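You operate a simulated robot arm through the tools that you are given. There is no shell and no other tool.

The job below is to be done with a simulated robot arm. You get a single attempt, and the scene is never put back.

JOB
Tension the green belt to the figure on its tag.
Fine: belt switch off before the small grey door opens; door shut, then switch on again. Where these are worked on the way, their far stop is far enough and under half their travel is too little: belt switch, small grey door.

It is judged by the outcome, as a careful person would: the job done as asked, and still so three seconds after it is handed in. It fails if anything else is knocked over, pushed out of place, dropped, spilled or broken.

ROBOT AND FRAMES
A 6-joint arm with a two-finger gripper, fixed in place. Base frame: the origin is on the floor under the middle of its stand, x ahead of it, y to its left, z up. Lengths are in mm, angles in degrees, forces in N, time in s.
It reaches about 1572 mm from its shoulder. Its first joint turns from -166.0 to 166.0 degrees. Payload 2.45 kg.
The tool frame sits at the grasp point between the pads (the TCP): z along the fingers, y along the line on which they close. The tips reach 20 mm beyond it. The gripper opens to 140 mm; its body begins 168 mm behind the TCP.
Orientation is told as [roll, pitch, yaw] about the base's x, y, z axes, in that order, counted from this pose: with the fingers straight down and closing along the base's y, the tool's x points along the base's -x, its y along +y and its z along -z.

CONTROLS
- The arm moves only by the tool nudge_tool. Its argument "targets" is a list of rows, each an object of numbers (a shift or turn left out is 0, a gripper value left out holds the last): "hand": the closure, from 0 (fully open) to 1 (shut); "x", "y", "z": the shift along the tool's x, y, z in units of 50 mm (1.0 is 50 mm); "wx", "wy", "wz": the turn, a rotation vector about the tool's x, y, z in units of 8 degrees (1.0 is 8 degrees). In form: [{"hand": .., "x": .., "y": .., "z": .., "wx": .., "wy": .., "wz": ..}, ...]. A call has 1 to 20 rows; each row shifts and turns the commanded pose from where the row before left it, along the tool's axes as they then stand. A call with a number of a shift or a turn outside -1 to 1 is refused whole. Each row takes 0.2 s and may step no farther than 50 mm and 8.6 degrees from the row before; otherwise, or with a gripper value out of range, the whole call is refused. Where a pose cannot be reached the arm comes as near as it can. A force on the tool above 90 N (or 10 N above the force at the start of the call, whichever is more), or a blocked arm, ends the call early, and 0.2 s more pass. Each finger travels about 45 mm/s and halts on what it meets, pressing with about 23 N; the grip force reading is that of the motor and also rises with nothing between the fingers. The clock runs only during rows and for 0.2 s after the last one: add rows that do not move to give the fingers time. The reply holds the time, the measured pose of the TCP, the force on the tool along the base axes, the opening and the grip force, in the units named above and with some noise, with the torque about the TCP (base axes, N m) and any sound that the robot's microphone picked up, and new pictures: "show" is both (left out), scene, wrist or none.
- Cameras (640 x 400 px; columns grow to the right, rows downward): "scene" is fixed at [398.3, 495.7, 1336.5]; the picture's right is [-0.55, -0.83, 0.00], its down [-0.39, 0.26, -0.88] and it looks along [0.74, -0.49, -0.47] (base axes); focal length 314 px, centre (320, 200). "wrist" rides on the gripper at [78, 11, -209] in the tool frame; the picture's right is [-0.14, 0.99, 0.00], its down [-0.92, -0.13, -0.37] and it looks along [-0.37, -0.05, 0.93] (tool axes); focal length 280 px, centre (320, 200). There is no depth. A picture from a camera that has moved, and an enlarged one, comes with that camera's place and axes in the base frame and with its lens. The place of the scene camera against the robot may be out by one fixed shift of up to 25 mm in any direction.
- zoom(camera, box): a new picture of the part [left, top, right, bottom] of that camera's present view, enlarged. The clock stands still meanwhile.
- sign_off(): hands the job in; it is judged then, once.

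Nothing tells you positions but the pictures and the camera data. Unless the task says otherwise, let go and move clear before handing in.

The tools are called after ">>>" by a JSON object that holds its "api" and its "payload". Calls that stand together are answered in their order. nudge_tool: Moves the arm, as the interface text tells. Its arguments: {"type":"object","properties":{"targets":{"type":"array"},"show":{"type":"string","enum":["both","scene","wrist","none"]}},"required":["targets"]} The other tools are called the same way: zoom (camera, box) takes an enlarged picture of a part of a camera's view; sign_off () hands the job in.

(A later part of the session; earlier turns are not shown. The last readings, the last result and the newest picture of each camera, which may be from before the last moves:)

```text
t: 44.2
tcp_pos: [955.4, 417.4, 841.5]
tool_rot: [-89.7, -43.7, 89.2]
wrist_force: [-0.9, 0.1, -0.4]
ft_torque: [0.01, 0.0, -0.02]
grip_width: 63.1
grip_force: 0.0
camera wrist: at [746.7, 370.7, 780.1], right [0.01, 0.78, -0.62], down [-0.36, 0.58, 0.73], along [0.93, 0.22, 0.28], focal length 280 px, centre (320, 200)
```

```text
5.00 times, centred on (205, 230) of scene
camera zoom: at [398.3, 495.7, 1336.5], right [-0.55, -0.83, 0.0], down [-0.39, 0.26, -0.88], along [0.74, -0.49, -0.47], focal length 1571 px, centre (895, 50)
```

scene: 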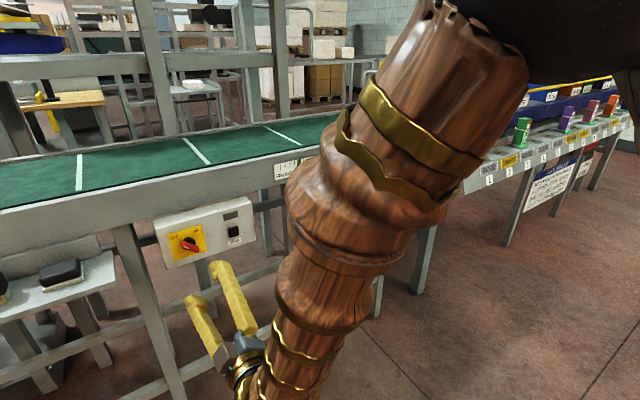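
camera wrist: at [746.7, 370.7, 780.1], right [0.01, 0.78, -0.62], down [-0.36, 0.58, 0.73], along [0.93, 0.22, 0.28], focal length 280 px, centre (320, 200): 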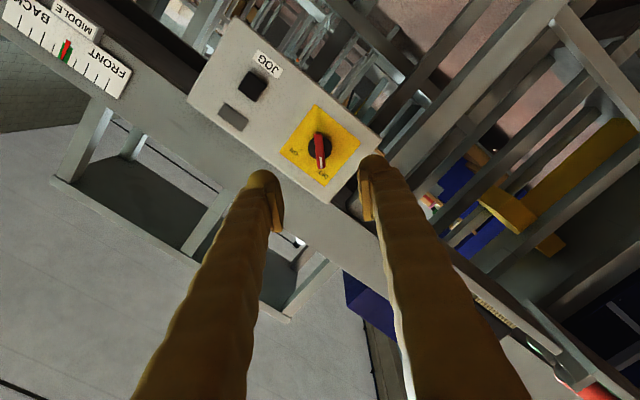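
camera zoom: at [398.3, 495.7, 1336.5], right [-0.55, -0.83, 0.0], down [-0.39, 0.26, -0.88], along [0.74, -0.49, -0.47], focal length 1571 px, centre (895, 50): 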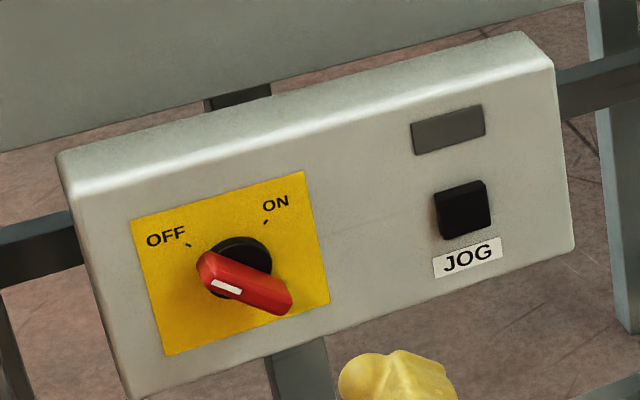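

The switch is OFF and its lamp is dark. Next I roll level and travel right along x ≈ 955 to look at the small grey door.

>>> {"api": "nudge_tool", "payload": {"targets": [{"wz": 0.97}, {"wz": 0.97}, {"wz": 0.97}, {"wz": 0.97}, {"wz": 0.97}, {"wz": 0.94}, {"y": -0.9}, {"y": -0.9}, {"y": -0.9}, {"y": -0.9}, {"y": -0.9}, {"y": -0.9}, {"y": -0.9}, {"y": -0.9}], "show": "none"}}

>>> {"api": "nudge_tool", "payload": {"targets": [{"y": -0.9}, {"y": -0.9}, {"y": -0.9}, {"y": -0.9}, {"y": -0.9}, {"y": -0.9}, {"y": -0.9}]}}

```text
t: 47.2
tcp_pos: [954.2, 56.8, 841.8]
tool_rot: [23.1, -89.7, -23.8]
wrist_force: [0.5, -0.3, 0.1]
ft_torque: [0.01, 0.0, 0.0]
grip_width: 63.0
grip_force: 0.1
```

```text
t: 48.8
tcp_pos: [950.0, -256.9, 839.4]
tool_rot: [20.2, -89.7, -21.0]
wrist_force: [0.1, -0.8, -0.6]
ft_torque: [0.01, -0.01, 0.03]
grip_width: 62.7
grip_force: 0.2
camera wrist: at [742.2, -244.3, 762.3], right [0.01, 0.99, 0.14], down [-0.37, -0.13, 0.92], along [0.93, -0.06, 0.36], focal length 280 px, centre (320, 200)
```

scene: 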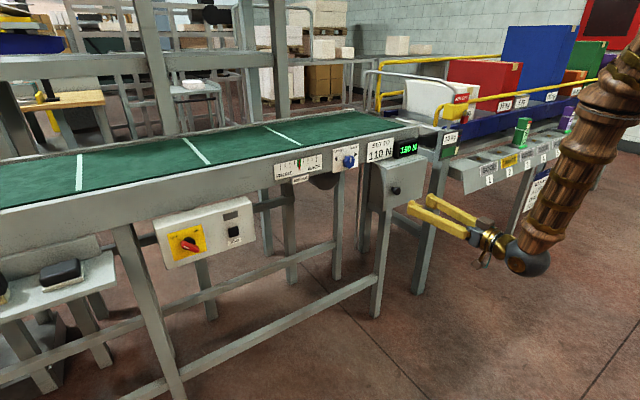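
wrist: 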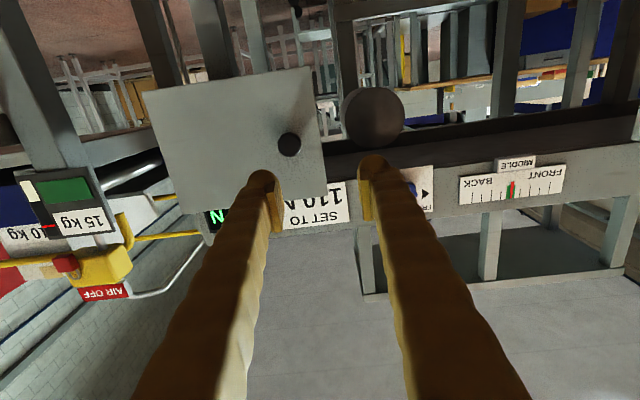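

The knob is confirmed at about (1092, -293, 820). I'll zoom for its shape and check the door's hinge side.

>>> {"api": "zoom", "payload": {"camera": "wrist", "box": [140, 60, 350, 240]}}

>>> {"api": "zoom", "payload": {"camera": "scene", "box": [360, 135, 440, 215]}}

```text
2.22 times, centred on (245, 150) of wrist
camera zoom: at [742.2, -244.3, 762.3], right [0.01, 0.99, 0.14], down [-0.37, -0.13, 0.92], along [0.93, -0.06, 0.36], focal length 623 px, centre (487, 311)
```

zoom: 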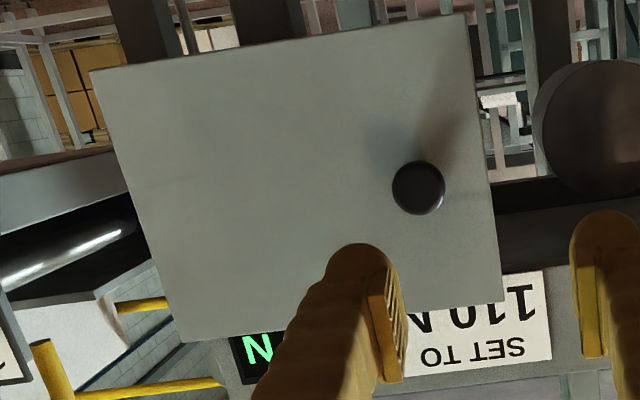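

```text
5.00 times, centred on (400, 175) of scene
camera zoom: at [398.3, 495.7, 1336.5], right [-0.55, -0.83, 0.0], down [-0.39, 0.26, -0.88], along [0.74, -0.49, -0.47], focal length 1571 px, centre (-80, 325)
```

zoom: 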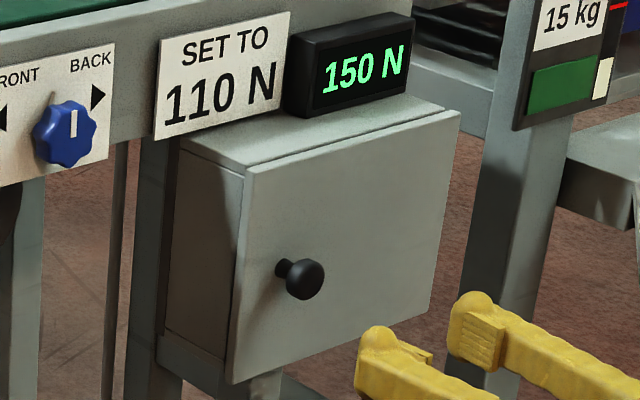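

The knob is a mushroom head about 29 mm wide, 24 mm proud of the door face (x 1116). The door spans y -258 to -472, hinged at the far right. I'll line up, roll 90° so the fingers pinch it top and bottom (letting it pivot), and come closer.

>>> {"api": "nudge_tool", "payload": {"targets": [{"y": -0.72, "x": 0.39}, {"wz": 0.94}, {"wz": 0.94}, {"wz": 0.94}, {"wz": 0.94}, {"wz": 0.94}, {"wz": 0.94}, {"wz": 0.94}, {"wz": 0.94}, {"wz": 0.94}, {"wz": 0.94}, {"wz": 0.94}, {"wz": 0.91}, {"z": 0.8}, {"z": 0.6}]}}

```text
t: 52.0
tcp_pos: [1020.4, -294.1, 821.3]
tool_rot: [89.8, 0.3, -90.6]
wrist_force: [-0.6, -0.2, -0.3]
ft_torque: [-0.01, 0.01, 0.01]
grip_width: 63.0
grip_force: 0.1
camera wrist: at [813.2, -213.1, 832.4], right [0.0, -0.14, 0.99], down [-0.38, -0.92, -0.13], along [0.93, -0.37, -0.06], focal length 280 px, centre (320, 200)
```

scene: 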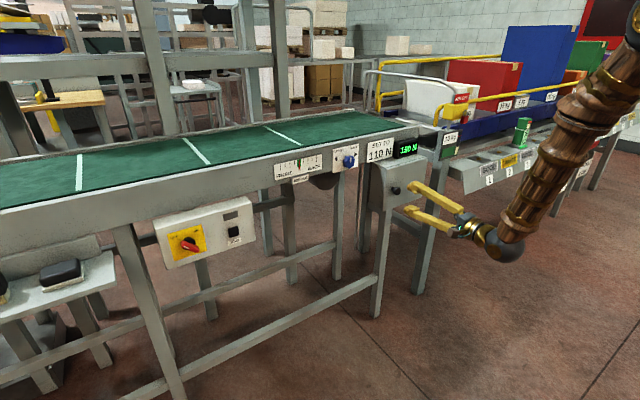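
wrist: 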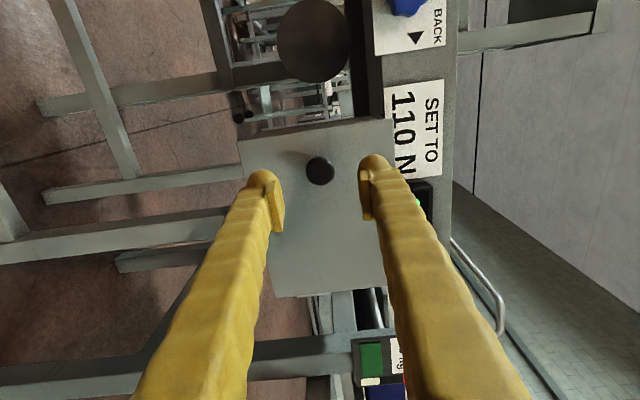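

The knob is centred. I'll advance 70 mm so the pads surround the knob head and close.

>>> {"api": "nudge_tool", "payload": {"targets": [{"z": 0.6, "x": 0.03, "y": -0.04}, {"z": 0.5}, {"z": 0.3}, {"z": 0}]}}

```text
t: 53.0
tcp_pos: [1090.7, -292.3, 818.7]
tool_rot: [89.7, 0.1, -90.6]
wrist_force: [0.7, -0.1, 0.1]
ft_torque: [0.0, -0.02, 0.0]
grip_width: 62.9
grip_force: 0.2
camera wrist: at [883.2, -212.5, 829.9], right [0.0, -0.14, 0.99], down [-0.38, -0.92, -0.13], along [0.93, -0.37, -0.06], focal length 280 px, centre (320, 200)
```

scene: 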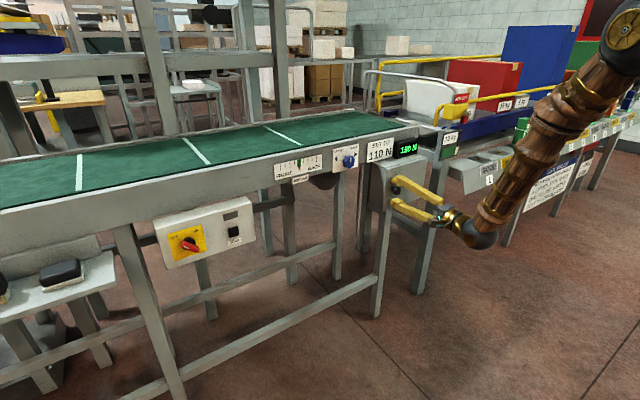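
wrist: 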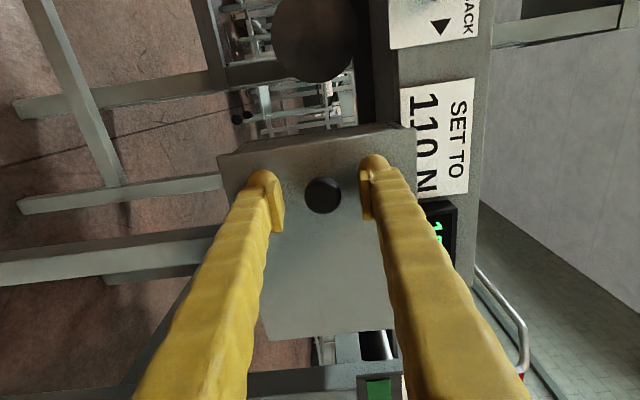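

>>> {"api": "nudge_tool", "payload": {"targets": [{"hand": 1}, {"hand": 1}, {"hand": 1}, {"hand": 1}]}}

>>> {"api": "zoom", "payload": {"camera": "wrist", "box": [220, 110, 420, 260]}}

```text
t: 54.0
tcp_pos: [1091.4, -293.5, 819.1]
tool_rot: [89.9, 0.2, -90.5]
wrist_force: [0.3, 1.5, 20.8]
ft_torque: [-0.03, -0.04, 0.09]
grip_width: 28.1
grip_force: 40.8
camera wrist: at [883.3, -212.7, 831.2], right [0.0, -0.14, 0.99], down [-0.38, -0.92, -0.13], along [0.93, -0.37, -0.05], focal length 280 px, centre (320, 200)
```

scene: 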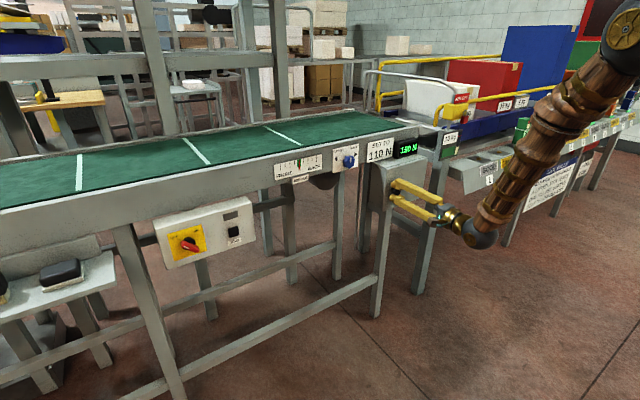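
wrist: 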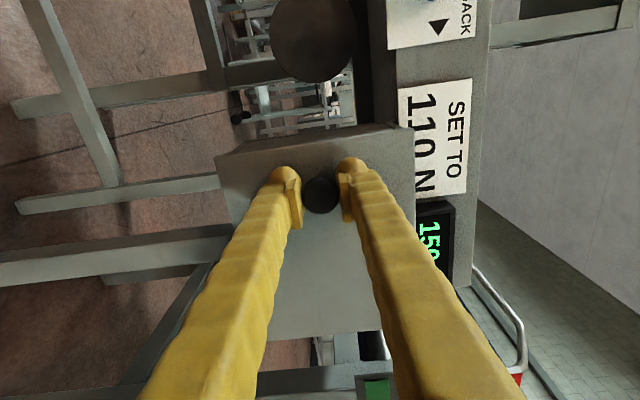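

```text
2.67 times, centred on (320, 185) of wrist
camera zoom: at [883.3, -212.7, 831.2], right [0.0, -0.14, 0.99], down [-0.38, -0.92, -0.13], along [0.93, -0.37, -0.05], focal length 748 px, centre (320, 240)
```

zoom: 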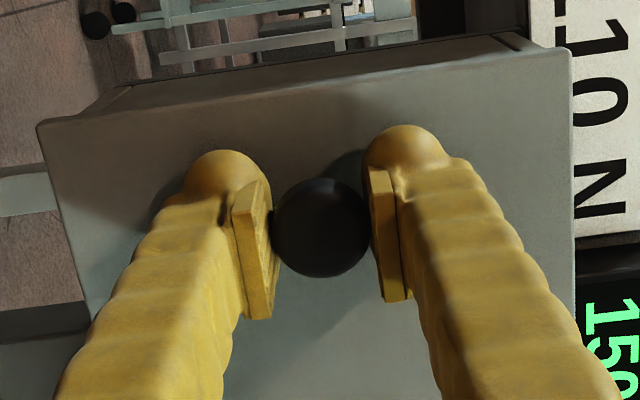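

Knob gripped (28 mm). I'll start pulling the door open along its hinge arc in small steps, watching the force.

>>> {"api": "nudge_tool", "payload": {"targets": [{"y": 0.02}, {"wy": 0.4, "z": -0.198, "x": -0.044}, {"wy": 0.4, "z": -0.198, "x": -0.044}, {"wy": 0.4, "z": -0.198, "x": -0.044}]}}

```text
t: 55.0
tcp_pos: [1061.2, -302.3, 820.0]
tool_rot: [89.8, 0.2, -81.0]
wrist_force: [-0.4, -1.0, 25.2]
ft_torque: [-0.03, -0.16, -0.1]
grip_width: 27.8
grip_force: 45.5
camera wrist: at [842.7, -257.1, 831.6], right [0.03, -0.14, 0.99], down [-0.22, -0.97, -0.13], along [0.98, -0.21, -0.05], focal length 280 px, centre (320, 200)
```

scene: 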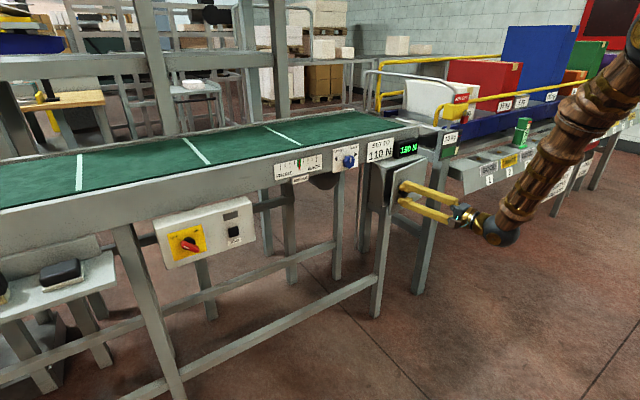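
wrist: 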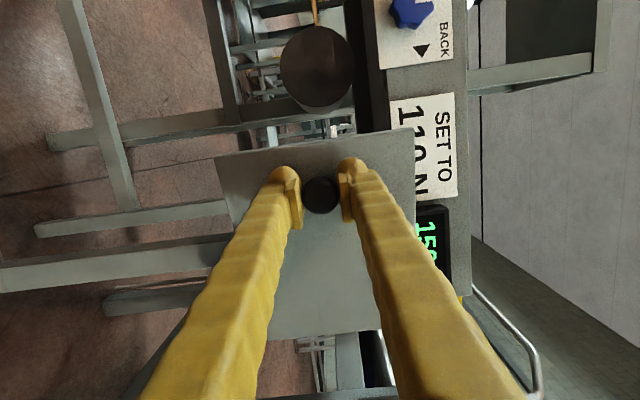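

The door is moving freely. I'll continue along the arc, following with the wrist.

>>> {"api": "nudge_tool", "payload": {"targets": [{"wy": 0.8, "z": -0.393, "x": -0.098, "y": 0.03}, {"wy": 0.8, "z": -0.393, "x": -0.098}, {"wy": 0.8, "z": -0.393, "x": -0.098}]}}

```text
t: 55.8
tcp_pos: [1008.0, -333.4, 819.5]
tool_rot: [89.7, 0.2, -61.8]
wrist_force: [16.0, -23.3, 1.1]
ft_torque: [-0.05, -0.05, -0.43]
grip_width: 25.8
grip_force: 45.1
camera wrist: at [787.0, -362.2, 831.9], right [0.07, -0.12, 0.99], down [0.11, -0.99, -0.13], along [0.99, 0.12, -0.06], focal length 280 px, centre (320, 200)
```

scene: 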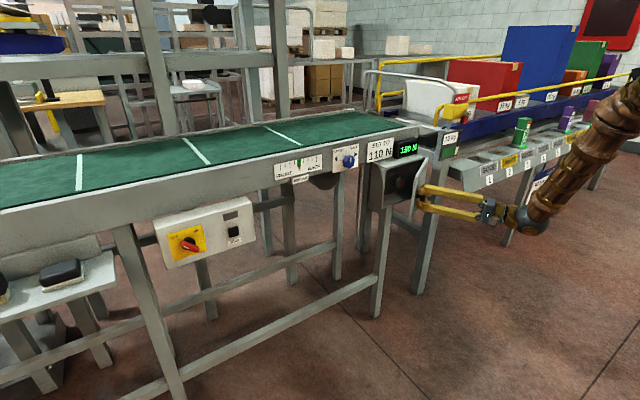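
wrist: 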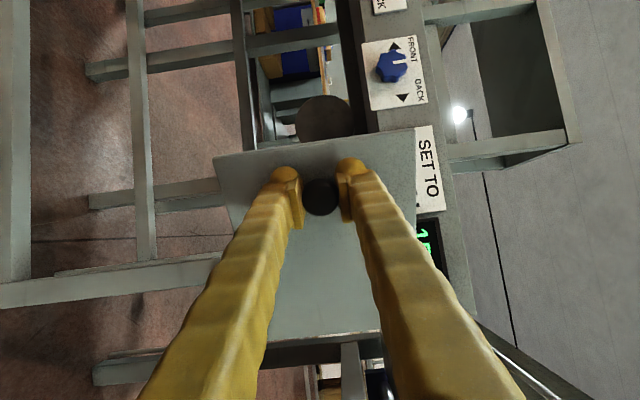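

The door is about 29° open. There's a side load toward the hinge and the grip width is shrinking, so I'll check the grip closely.

>>> {"api": "zoom", "payload": {"camera": "wrist", "box": [220, 110, 420, 260]}}

>>> {"api": "zoom", "payload": {"camera": "scene", "box": [360, 130, 480, 230]}}

```text
2.67 times, centred on (320, 185) of wrist
camera zoom: at [787.0, -362.2, 831.9], right [0.07, -0.12, 0.99], down [0.11, -0.99, -0.13], along [0.99, 0.12, -0.06], focal length 748 px, centre (320, 240)
```

zoom: 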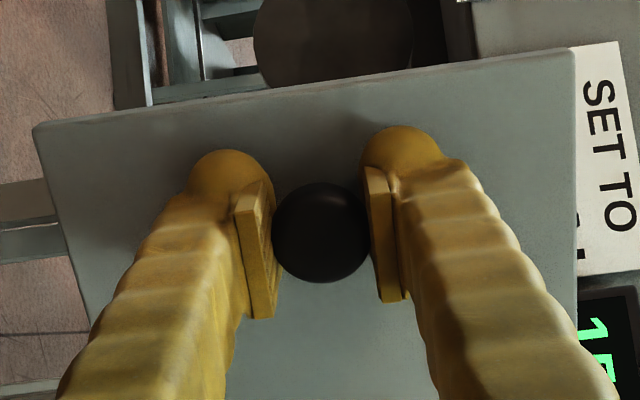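

```text
4.00 times, centred on (420, 180) of scene
camera zoom: at [398.3, 495.7, 1336.5], right [-0.55, -0.83, 0.0], down [-0.39, 0.26, -0.88], along [0.74, -0.49, -0.47], focal length 1257 px, centre (-80, 280)
```

zoom: 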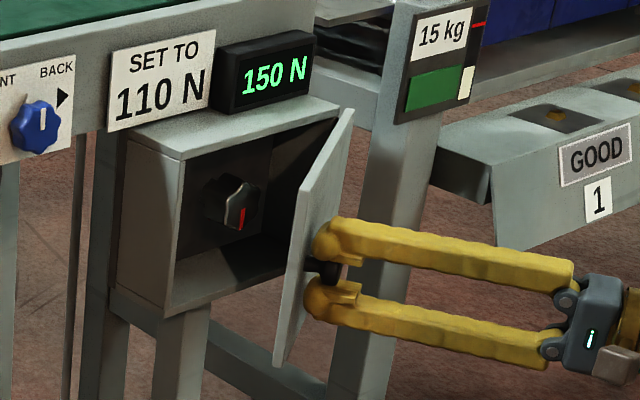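

The interior shows a black adjuster knob with a red pointer. I'll correct the arc by shifting a few mm toward the hinge and continue opening.

>>> {"api": "nudge_tool", "payload": {"targets": [{"x": -0.08}, {"wy": 0.8, "z": -0.393, "x": -0.13}, {"wy": 0.8, "z": -0.393, "x": -0.13}], "show": "none"}}

```text
t: 56.6
tcp_pos: [982.5, -365.9, 819.6]
tool_rot: [89.9, 0.3, -48.9]
wrist_force: [-25.8, 15.4, 1.9]
ft_torque: [-0.01, -0.01, -0.47]
grip_width: 25.6
grip_force: 44.8
```

Slightly overcorrected; I'll split the difference and go on.

>>> {"api": "nudge_tool", "payload": {"targets": [{"x": 0.05}, {"wy": 0.8, "z": -0.393, "x": -0.105}, {"wy": 0.8, "z": -0.393, "x": -0.105}, {"wy": 0.8, "z": -0.393, "x": -0.105}]}}

```text
t: 57.6
tcp_pos: [952.9, -419.0, 819.9]
tool_rot: [89.8, 0.3, -29.9]
wrist_force: [38.5, -14.3, -15.0]
ft_torque: [-0.02, -0.1, -0.32]
grip_width: 25.8
grip_force: 44.9
camera wrist: at [782.4, -560.6, 831.5], right [0.12, -0.07, 0.99], down [0.61, -0.78, -0.13], along [0.78, 0.62, -0.05], focal length 280 px, centre (320, 200)
```

scene: 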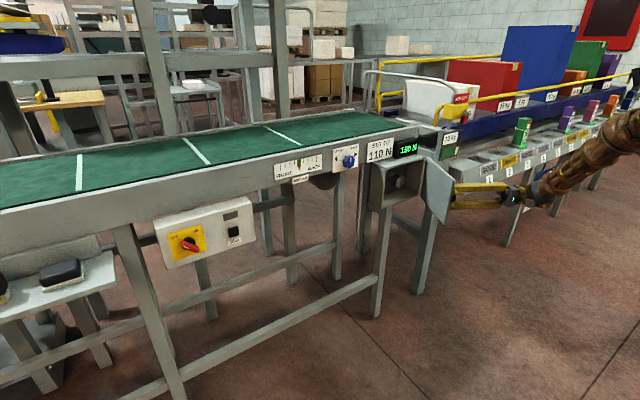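
wrist: 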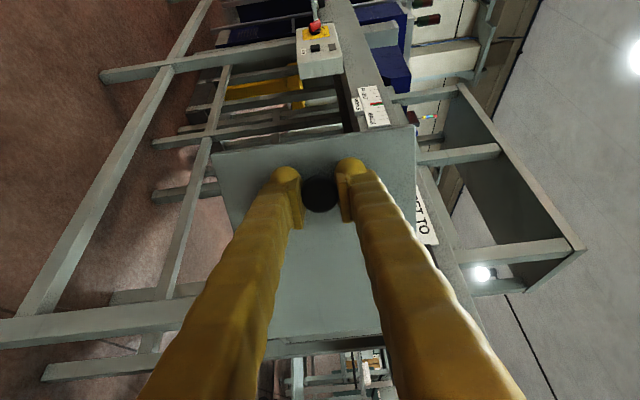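

Now about 61° open. The adjuster sits near the box's centre (y ≈ -365), so I need the door opened wider; I'll continue while the arm can follow.

>>> {"api": "nudge_tool", "payload": {"targets": [{"x": -0.05, "y": -0.01}, {"wy": 0.8, "z": -0.393, "x": -0.115}, {"wy": 0.8, "z": -0.393, "x": -0.115}], "show": "scene"}}

```text
t: 58.4
tcp_pos: [946.3, -459.1, 819.1]
tool_rot: [90.1, 0.4, -17.0]
wrist_force: [-28.4, 2.1, -14.7]
ft_torque: [-0.06, -0.07, 0.02]
grip_width: 25.9
grip_force: 44.9
```

scene: 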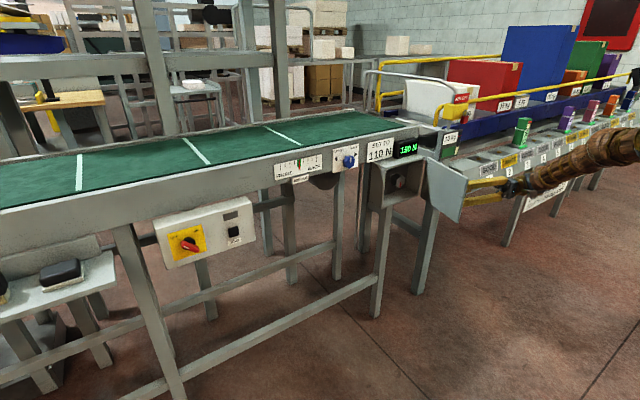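

Still moving freely and in reach. Two more steps should bring the door close to square-open.

>>> {"api": "nudge_tool", "payload": {"targets": [{"x": 0.03, "y": -0.01}, {"wy": 0.8, "z": -0.393, "x": -0.105}, {"wy": 0.8, "z": -0.393, "x": -0.105}], "show": "scene"}}

```text
t: 59.2
tcp_pos: [946.1, -470.8, 819.4]
tool_rot: [89.7, 0.1, -11.4]
wrist_force: [36.9, -4.0, -0.1]
ft_torque: [-0.01, 0.01, -0.51]
grip_width: 25.5
grip_force: 45.2
out of reach, approached as far as the arm can: row 2, 3
```

scene: 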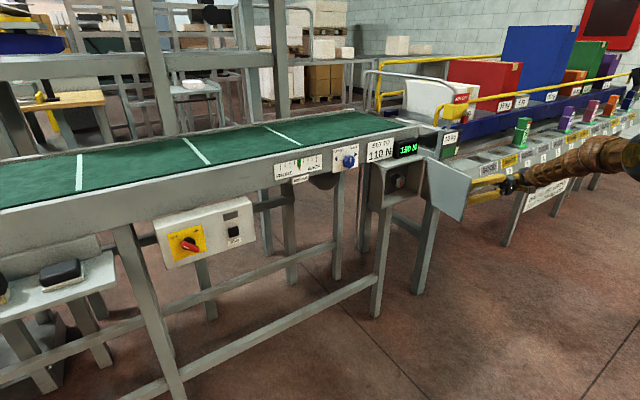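

The wrist reached its turning limit at about 79° open. I'll release the knob here, back away, and then push the door further from its inner side.

>>> {"api": "nudge_tool", "payload": {"targets": [{"x": -0.05}, {"hand": 0.5}, {"hand": 0.5}, {"hand": 0.5}, {"z": -0.5}, {"z": -0.7}]}}

```text
t: 60.6
tcp_pos: [929.8, -505.5, 815.0]
tool_rot: [88.8, 0.4, -12.7]
wrist_force: [0.8, 0.4, 0.3]
ft_torque: [0.05, 0.03, 0.04]
grip_width: 69.8
grip_force: 0.0
out of reach, approached as far as the arm can: row 5, 6
camera wrist: at [809.7, -691.4, 830.4], right [0.14, -0.01, 0.99], down [0.82, -0.56, -0.12], along [0.56, 0.83, -0.07], focal length 280 px, centre (320, 200)
```

scene: 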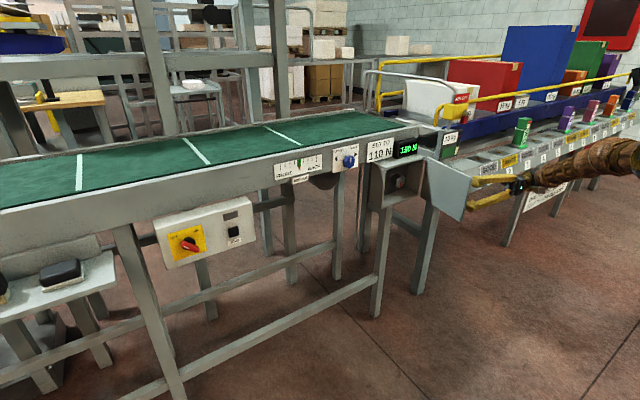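
wrist: 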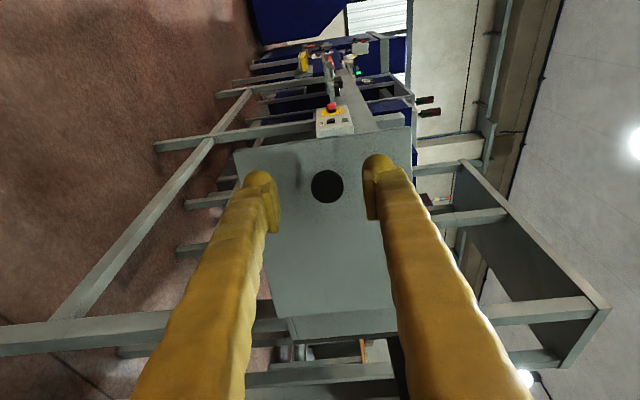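

Released cleanly. I'll withdraw toward the robot (-x), clear of the door edge, then swing the fingers back to point +x.

>>> {"api": "nudge_tool", "payload": {"targets": [{"x": 0.7, "z": -0.2}, {"x": 0.8, "z": -0.2}, {"x": 0.8, "z": -0.2}, {"wy": -1}, {"wy": -1}, {"wy": -1}, {"wy": -1}]}}

```text
t: 62.2
tcp_pos: [809.4, -503.5, 812.6]
tool_rot: [89.7, 0.0, -43.3]
wrist_force: [0.4, -0.6, -0.4]
ft_torque: [0.01, 0.04, -0.02]
grip_width: 69.7
grip_force: 0.1
out of reach, approached as far as the arm can: row 1
camera wrist: at [611.1, -601.2, 825.3], right [0.11, -0.09, 0.99], down [0.42, -0.9, -0.13], along [0.9, 0.43, -0.06], focal length 280 px, centre (320, 200)
```

scene: 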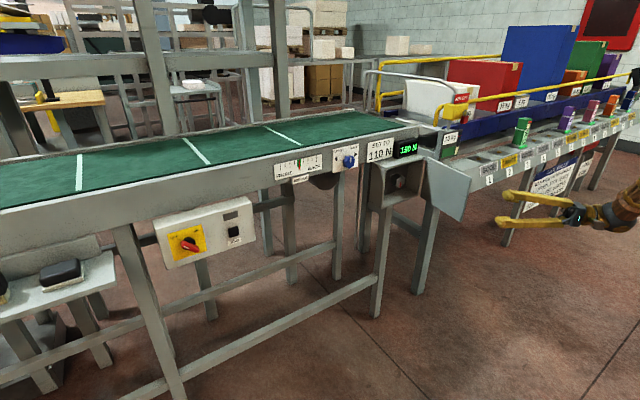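
wrist: 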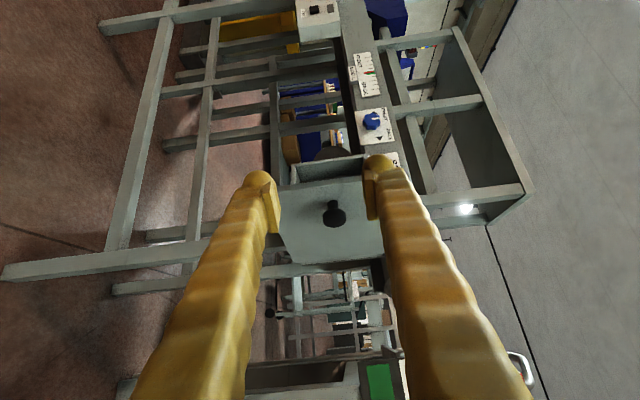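

I'll finish turning back to +x, then shift left to y ≈ -365 in front of the box opening and close the fingers for pushing.

>>> {"api": "nudge_tool", "payload": {"targets": [{"wy": -0.97, "hand": 0.5}, {"wy": -0.97}, {"wy": -0.97}, {"wy": -0.97}, {"wy": -0.97}, {"wy": -0.97}, {"x": 0.7, "hand": 1}, {"x": 0.7}, {"x": 0.7}, {"x": 0.7}, {"x": 0}]}}

```text
t: 64.6
tcp_pos: [811.0, -362.4, 812.9]
tool_rot: [89.7, -0.3, -89.8]
wrist_force: [-0.2, 0.1, -0.1]
ft_torque: [-0.03, 0.02, 0.01]
grip_width: 0.0
grip_force: 23.1
camera wrist: at [602.5, -285.2, 824.1], right [0.01, -0.13, 0.99], down [-0.37, -0.92, -0.12], along [0.93, -0.36, -0.05], focal length 280 px, centre (320, 200)
```

scene: 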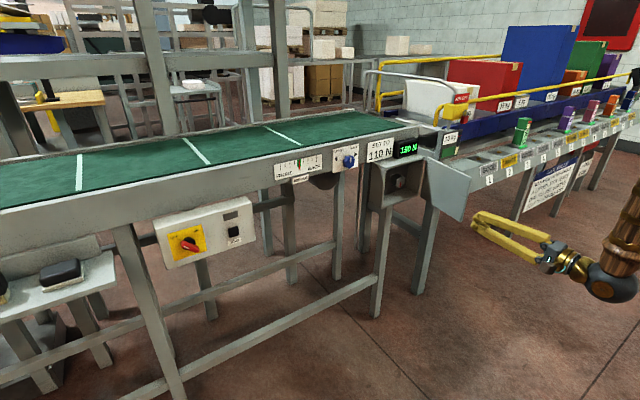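
wrist: 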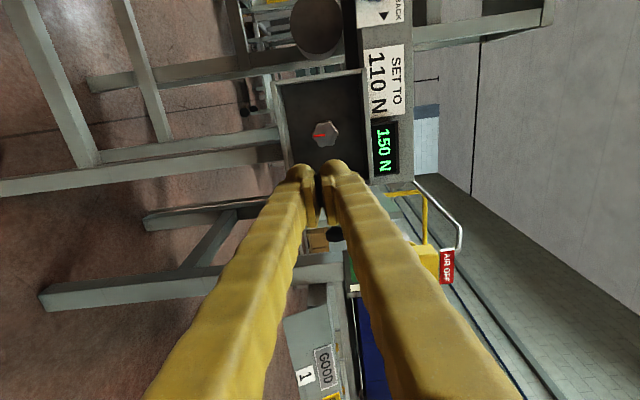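

The adjuster is visible inside at about (1160, -359, 822). First I slip the closed fingers beside the door's inner face and push it wider, toward -y.

>>> {"api": "nudge_tool", "payload": {"targets": [{"z": 0.8}, {"z": 0.8}, {"z": 0.8}, {"z": 0.6}, {"x": -0.5}, {"x": -0.5}, {"x": -0.4}]}}

```text
t: 66.2
tcp_pos: [960.8, -432.4, 813.0]
tool_rot: [89.7, -0.3, -89.7]
wrist_force: [-0.3, 0.5, 0.2]
ft_torque: [0.01, 0.0, 0.01]
grip_width: 0.1
grip_force: 29.8
camera wrist: at [752.3, -354.9, 824.3], right [0.01, -0.13, 0.99], down [-0.37, -0.92, -0.12], along [0.93, -0.36, -0.05], focal length 280 px, centre (320, 200)
```

scene: 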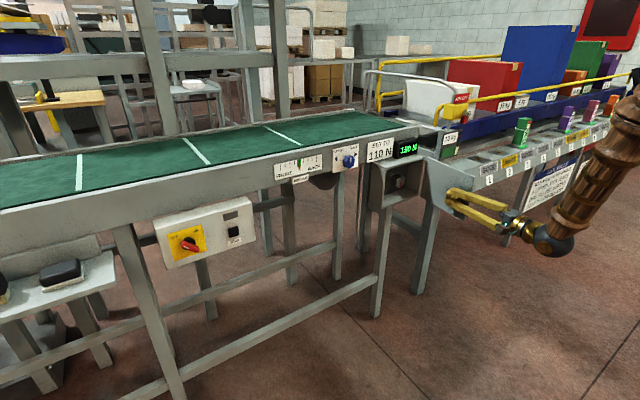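
wrist: 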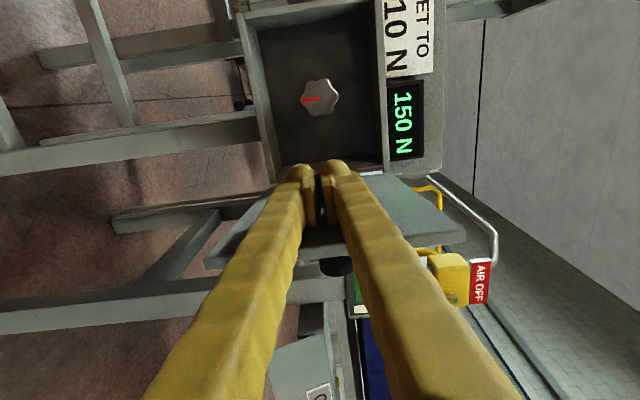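

The door's inner face lies just to the right of the fingers. I'll keep pushing it slowly toward -y.

>>> {"api": "nudge_tool", "payload": {"targets": [{"x": -0.3}, {"x": -0.3}, {"x": -0.3}]}}

```text
t: 67.0
tcp_pos: [960.6, -477.7, 812.9]
tool_rot: [89.7, -0.4, -89.8]
wrist_force: [1.0, 0.2, -0.3]
ft_torque: [0.03, -0.02, 0.0]
grip_width: 0.1
grip_force: 29.3
camera wrist: at [752.1, -400.1, 824.2], right [0.01, -0.13, 0.99], down [-0.37, -0.92, -0.12], along [0.93, -0.36, -0.06], focal length 280 px, centre (320, 200)
```

scene: 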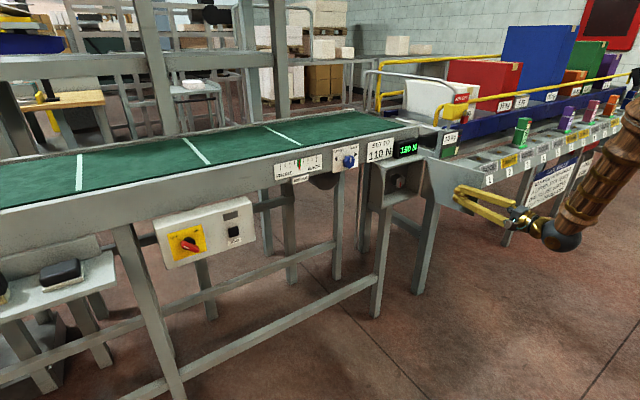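
wrist: 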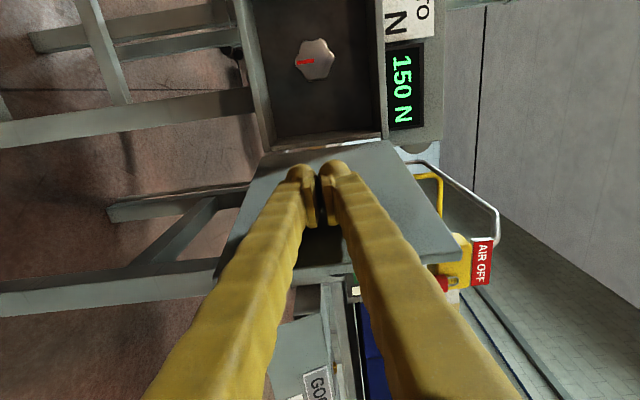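

The door is now roughly 98° open with almost no force. I'll back off to the left and look closely at the adjuster.

>>> {"api": "nudge_tool", "payload": {"targets": [{"x": 0.6}, {"x": 0.8}, {"x": 0.8}, {"x": 0.2, "y": 0.18}, {"z": -0.6, "hand": 0.4}, {"hand": 0.4}]}}

>>> {"api": "zoom", "payload": {"camera": "wrist", "box": [240, 60, 420, 200]}}

>>> {"api": "zoom", "payload": {"camera": "scene", "box": [355, 130, 475, 230]}}

```text
t: 68.4
tcp_pos: [929.5, -356.6, 819.8]
tool_rot: [89.7, -0.3, -89.8]
wrist_force: [-0.3, -0.6, 0.2]
ft_torque: [-0.02, 0.0, -0.01]
grip_width: 51.9
grip_force: 0.1
camera wrist: at [720.4, -280.3, 832.0], right [0.01, -0.13, 0.99], down [-0.37, -0.92, -0.12], along [0.93, -0.36, -0.05], focal length 280 px, centre (320, 200)
```

scene: 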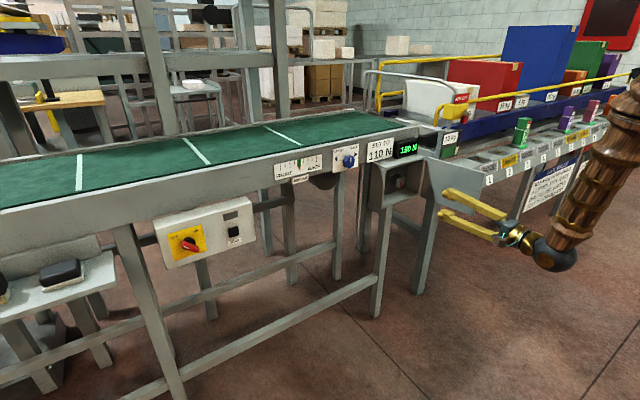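
wrist: 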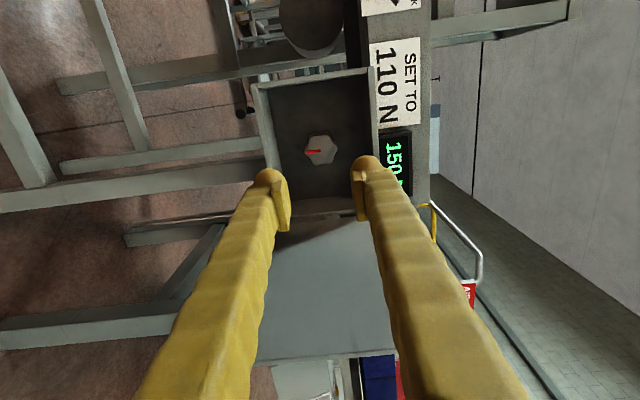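

```text
2.86 times, centred on (330, 130) of wrist
camera zoom: at [720.4, -280.3, 832.0], right [0.01, -0.13, 0.99], down [-0.37, -0.92, -0.12], along [0.93, -0.36, -0.05], focal length 801 px, centre (291, 400)
```

zoom: 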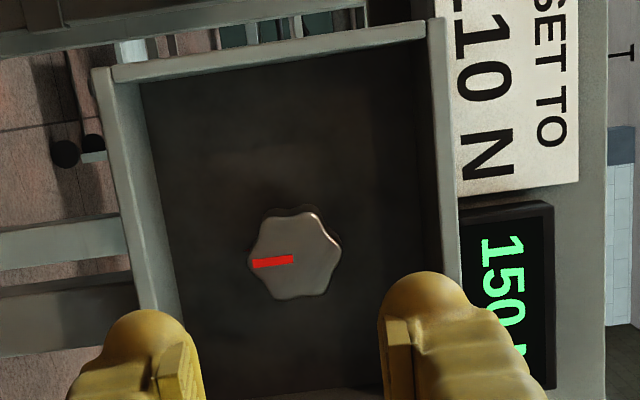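

```text
4.00 times, centred on (415, 180) of scene
camera zoom: at [398.3, 495.7, 1336.5], right [-0.55, -0.83, 0.0], down [-0.39, 0.26, -0.88], along [0.74, -0.49, -0.47], focal length 1257 px, centre (-60, 280)
```

zoom: 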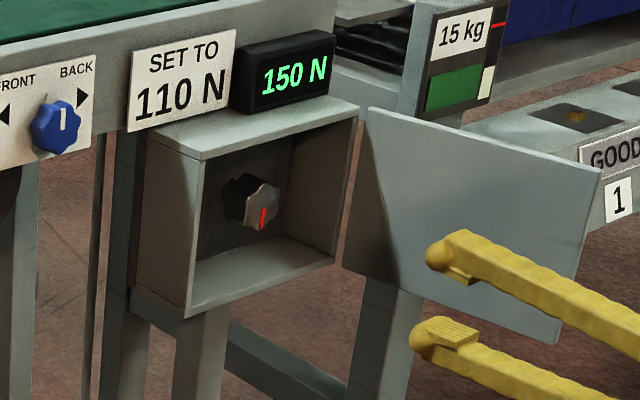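

The adjuster is a 6-lobed knob (≈47 mm) with its face at about (1151, -364, 821), pointer straight down. I'll roll to 0° so flat pads bear on lobe pairs from the left and right, and approach part-way.

>>> {"api": "nudge_tool", "payload": {"targets": [{"wz": -0.94, "hand": 0.52}, {"wz": -0.94}, {"wz": -0.94}, {"wz": -0.94}, {"wz": -0.94}, {"wz": -0.94}, {"wz": -0.94}, {"wz": -0.94}, {"wz": -0.94}, {"wz": -0.94}, {"wz": -0.94}, {"wz": -0.91}, {"y": -0.15, "x": -0.02}, {"z": 0.9}, {"z": 0.9}]}}

>>> {"api": "zoom", "payload": {"camera": "wrist", "box": [220, 80, 420, 230]}}

```text
t: 71.6
tcp_pos: [1020.7, -366.0, 821.4]
tool_rot: [-36.6, -89.5, 36.8]
wrist_force: [0.5, -0.3, 0.7]
ft_torque: [0.04, 0.0, 0.02]
grip_width: 67.2
grip_force: 0.1
camera wrist: at [811.7, -355.0, 744.2], right [0.0, 0.99, 0.13], down [-0.36, -0.13, 0.92], along [0.93, -0.05, 0.36], focal length 280 px, centre (320, 200)
```

scene: 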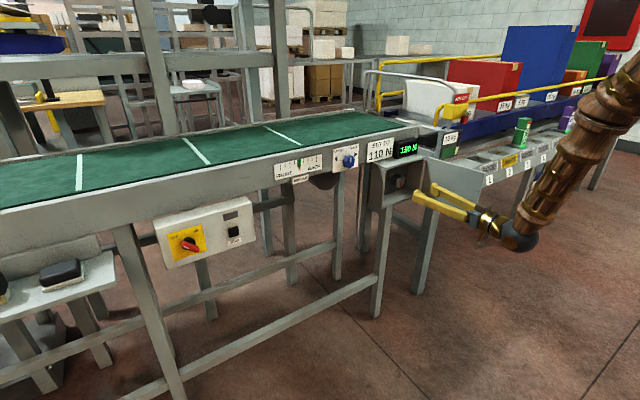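
wrist: 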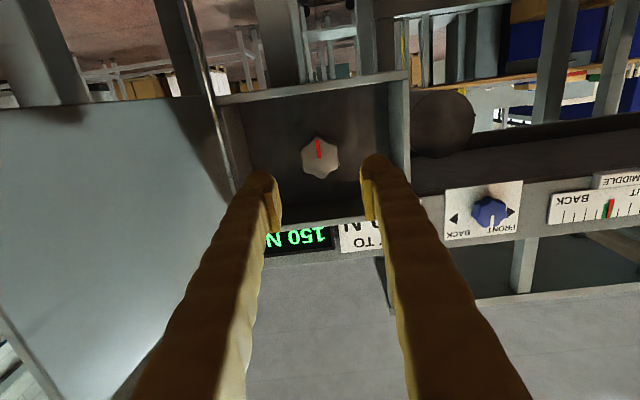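

```text
2.67 times, centred on (320, 155) of wrist
camera zoom: at [811.7, -355.0, 744.2], right [0.0, 0.99, 0.13], down [-0.36, -0.13, 0.92], along [0.93, -0.05, 0.36], focal length 748 px, centre (320, 320)
```

zoom: 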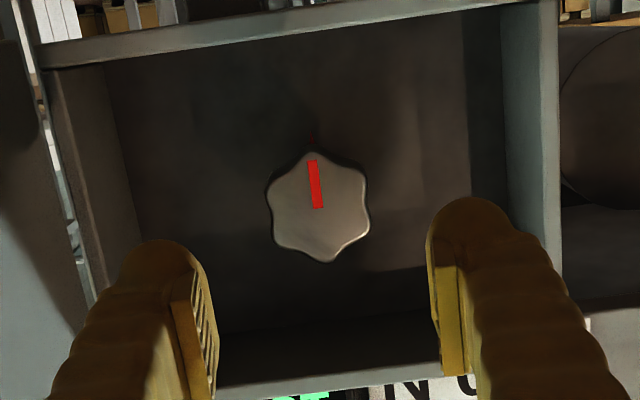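

The knob is dead centre. I'll advance the fingers into the box, checking force just before the knob.

>>> {"api": "nudge_tool", "payload": {"targets": [{"z": 0.8}, {"z": 0.8}, {"z": 0.6}]}}

>>> {"api": "zoom", "payload": {"camera": "wrist", "box": [220, 80, 420, 230]}}

>>> {"api": "zoom", "payload": {"camera": "scene", "box": [355, 130, 475, 230]}}

```text
t: 72.4
tcp_pos: [1130.9, -364.6, 819.9]
tool_rot: [-37.0, -89.6, 37.2]
wrist_force: [0.0, 0.6, -0.9]
ft_torque: [-0.02, -0.04, 0.0]
grip_width: 67.3
grip_force: 0.0
camera wrist: at [922.3, -354.1, 743.8], right [0.0, 0.99, 0.13], down [-0.36, -0.13, 0.92], along [0.93, -0.05, 0.36], focal length 280 px, centre (320, 200)
```

scene: 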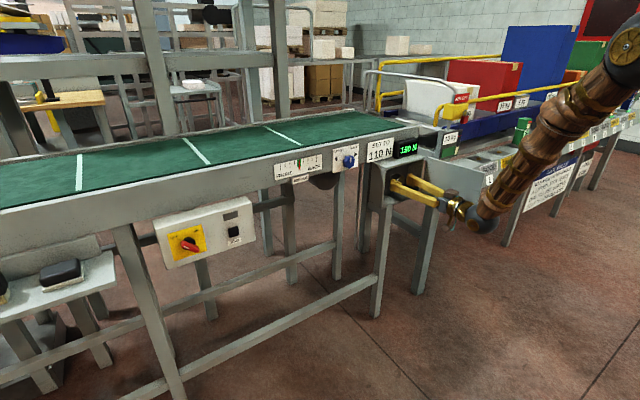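
wrist: 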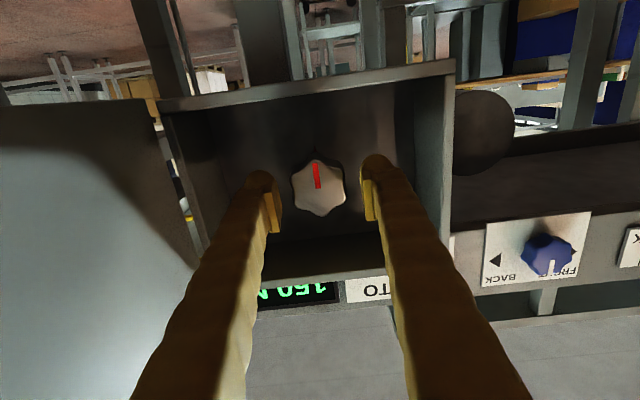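

```text
2.67 times, centred on (320, 155) of wrist
camera zoom: at [922.3, -354.1, 743.8], right [0.0, 0.99, 0.13], down [-0.36, -0.13, 0.92], along [0.93, -0.05, 0.36], focal length 748 px, centre (320, 320)
```

zoom: 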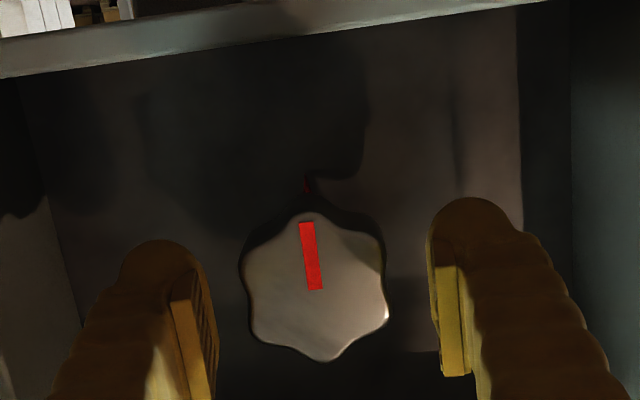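

```text
4.00 times, centred on (415, 180) of scene
camera zoom: at [398.3, 495.7, 1336.5], right [-0.55, -0.83, 0.0], down [-0.39, 0.26, -0.88], along [0.74, -0.49, -0.47], focal length 1257 px, centre (-60, 280)
```

zoom: 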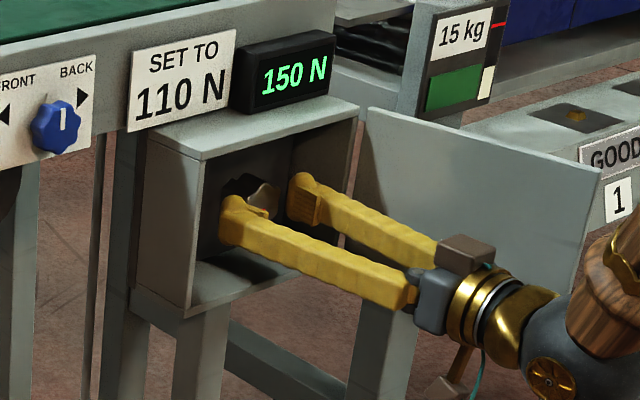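

Clear all round. I'll go the last 18 mm so the pads cover the knob, then close on it.

>>> {"api": "nudge_tool", "payload": {"targets": [{"z": 0.36}, {"hand": 1}, {"hand": 1}, {"hand": 1}, {"hand": 1}]}}

>>> {"api": "zoom", "payload": {"camera": "wrist", "box": [220, 110, 420, 260]}}

>>> {"api": "zoom", "payload": {"camera": "scene", "box": [355, 130, 475, 230]}}

```text
t: 73.6
tcp_pos: [1149.6, -365.1, 819.6]
tool_rot: [-33.7, -89.5, 33.8]
wrist_force: [10.8, -15.8, -4.9]
ft_torque: [0.01, 0.14, -0.17]
grip_width: 46.4
grip_force: 44.5
camera wrist: at [939.5, -354.8, 743.2], right [0.0, 0.99, 0.13], down [-0.36, -0.12, 0.92], along [0.93, -0.05, 0.36], focal length 280 px, centre (320, 200)
```

scene: 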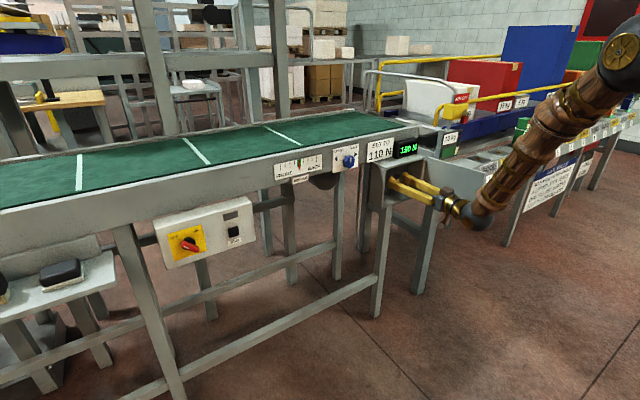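
wrist: 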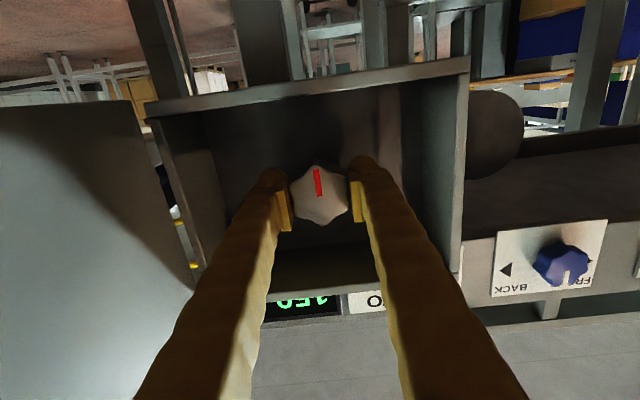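

```text
2.67 times, centred on (320, 185) of wrist
camera zoom: at [939.5, -354.8, 743.2], right [0.0, 0.99, 0.13], down [-0.36, -0.12, 0.92], along [0.93, -0.05, 0.36], focal length 748 px, centre (320, 240)
```

zoom: 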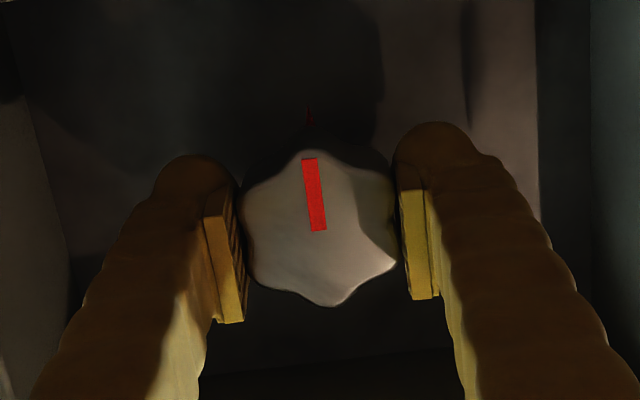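

```text
4.00 times, centred on (415, 180) of scene
camera zoom: at [398.3, 495.7, 1336.5], right [-0.55, -0.83, 0.0], down [-0.39, 0.26, -0.88], along [0.74, -0.49, -0.47], focal length 1257 px, centre (-60, 280)
```

zoom: 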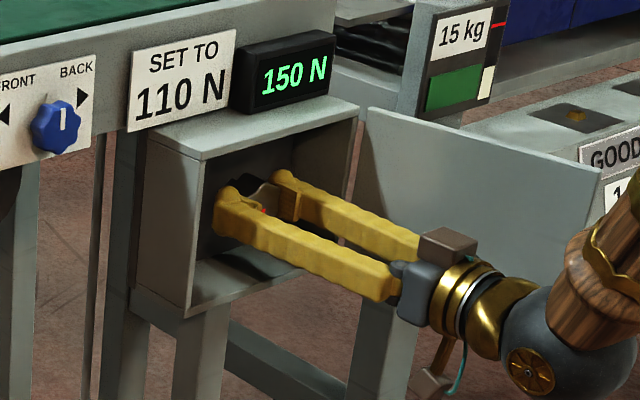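

Gripped at 46 mm. I'll turn a little counter-clockwise (seen from the front) and watch the display.

>>> {"api": "nudge_tool", "payload": {"targets": [{"wz": -0.6}, {"wz": -0.6}, {"wz": -0.6}], "show": "none"}}

>>> {"api": "zoom", "payload": {"camera": "scene", "box": [365, 125, 445, 195]}}

>>> {"api": "zoom", "payload": {"camera": "wrist", "box": [220, 110, 420, 260]}}

```text
t: 74.4
tcp_pos: [1149.4, -365.0, 821.1]
tool_rot: [-88.5, -75.3, 88.7]
wrist_force: [2.8, -20.8, -6.5]
ft_torque: [0.01, 0.13, -0.27]
grip_width: 46.0
grip_force: 45.0
```

```text
5.71 times, centred on (405, 160) of scene
camera zoom: at [398.3, 495.7, 1336.5], right [-0.55, -0.83, 0.0], down [-0.39, 0.26, -0.88], along [0.74, -0.49, -0.47], focal length 1796 px, centre (-166, 429)
```

zoom: 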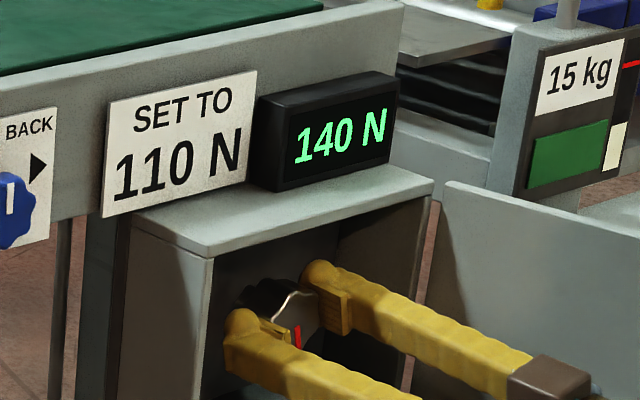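

```text
2.67 times, centred on (320, 185) of wrist
camera zoom: at [939.5, -374.7, 743.1], right [0.0, 0.99, -0.12], down [-0.36, 0.11, 0.93], along [0.93, 0.05, 0.36], focal length 748 px, centre (320, 240)
```

zoom: 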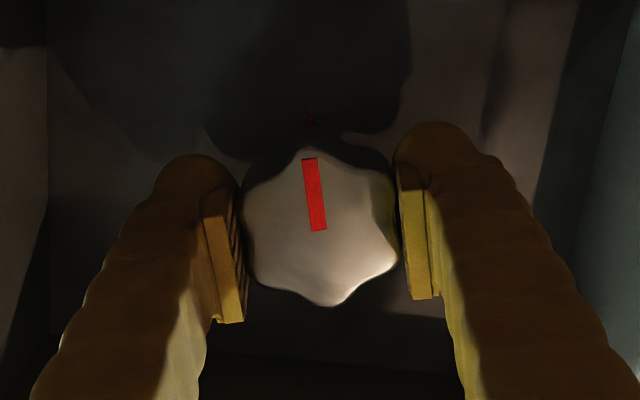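

Counter-clockwise lowers it: 150 → 140 N for about 14°. I'll continue with about 29° more, then read again.

>>> {"api": "nudge_tool", "payload": {"targets": [{"y": -0.02}, {"wz": -0.72}, {"wz": -0.72}, {"wz": -0.72}, {"wz": -0.72}], "show": "none"}}

>>> {"api": "zoom", "payload": {"camera": "scene", "box": [365, 125, 445, 195]}}

```text
t: 75.6
tcp_pos: [1148.1, -365.9, 820.5]
tool_rot: [-89.3, -52.1, 89.8]
wrist_force: [-11.5, -6.4, -7.9]
ft_torque: [0.03, 0.25, -0.23]
grip_width: 45.9
grip_force: 44.7
```

```text
5.71 times, centred on (405, 160) of scene
camera zoom: at [398.3, 495.7, 1336.5], right [-0.55, -0.83, 0.0], down [-0.39, 0.26, -0.88], along [0.74, -0.49, -0.47], focal length 1796 px, centre (-166, 429)
```

zoom: 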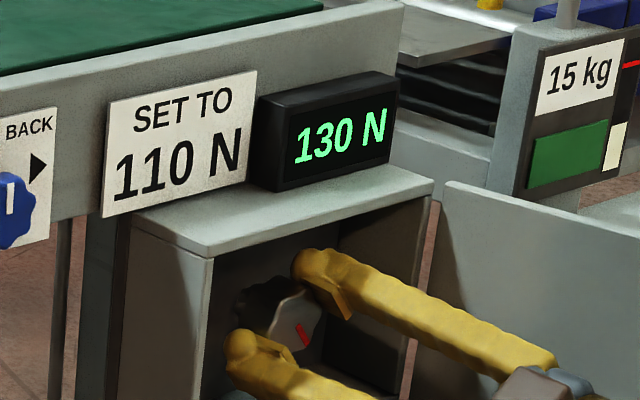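

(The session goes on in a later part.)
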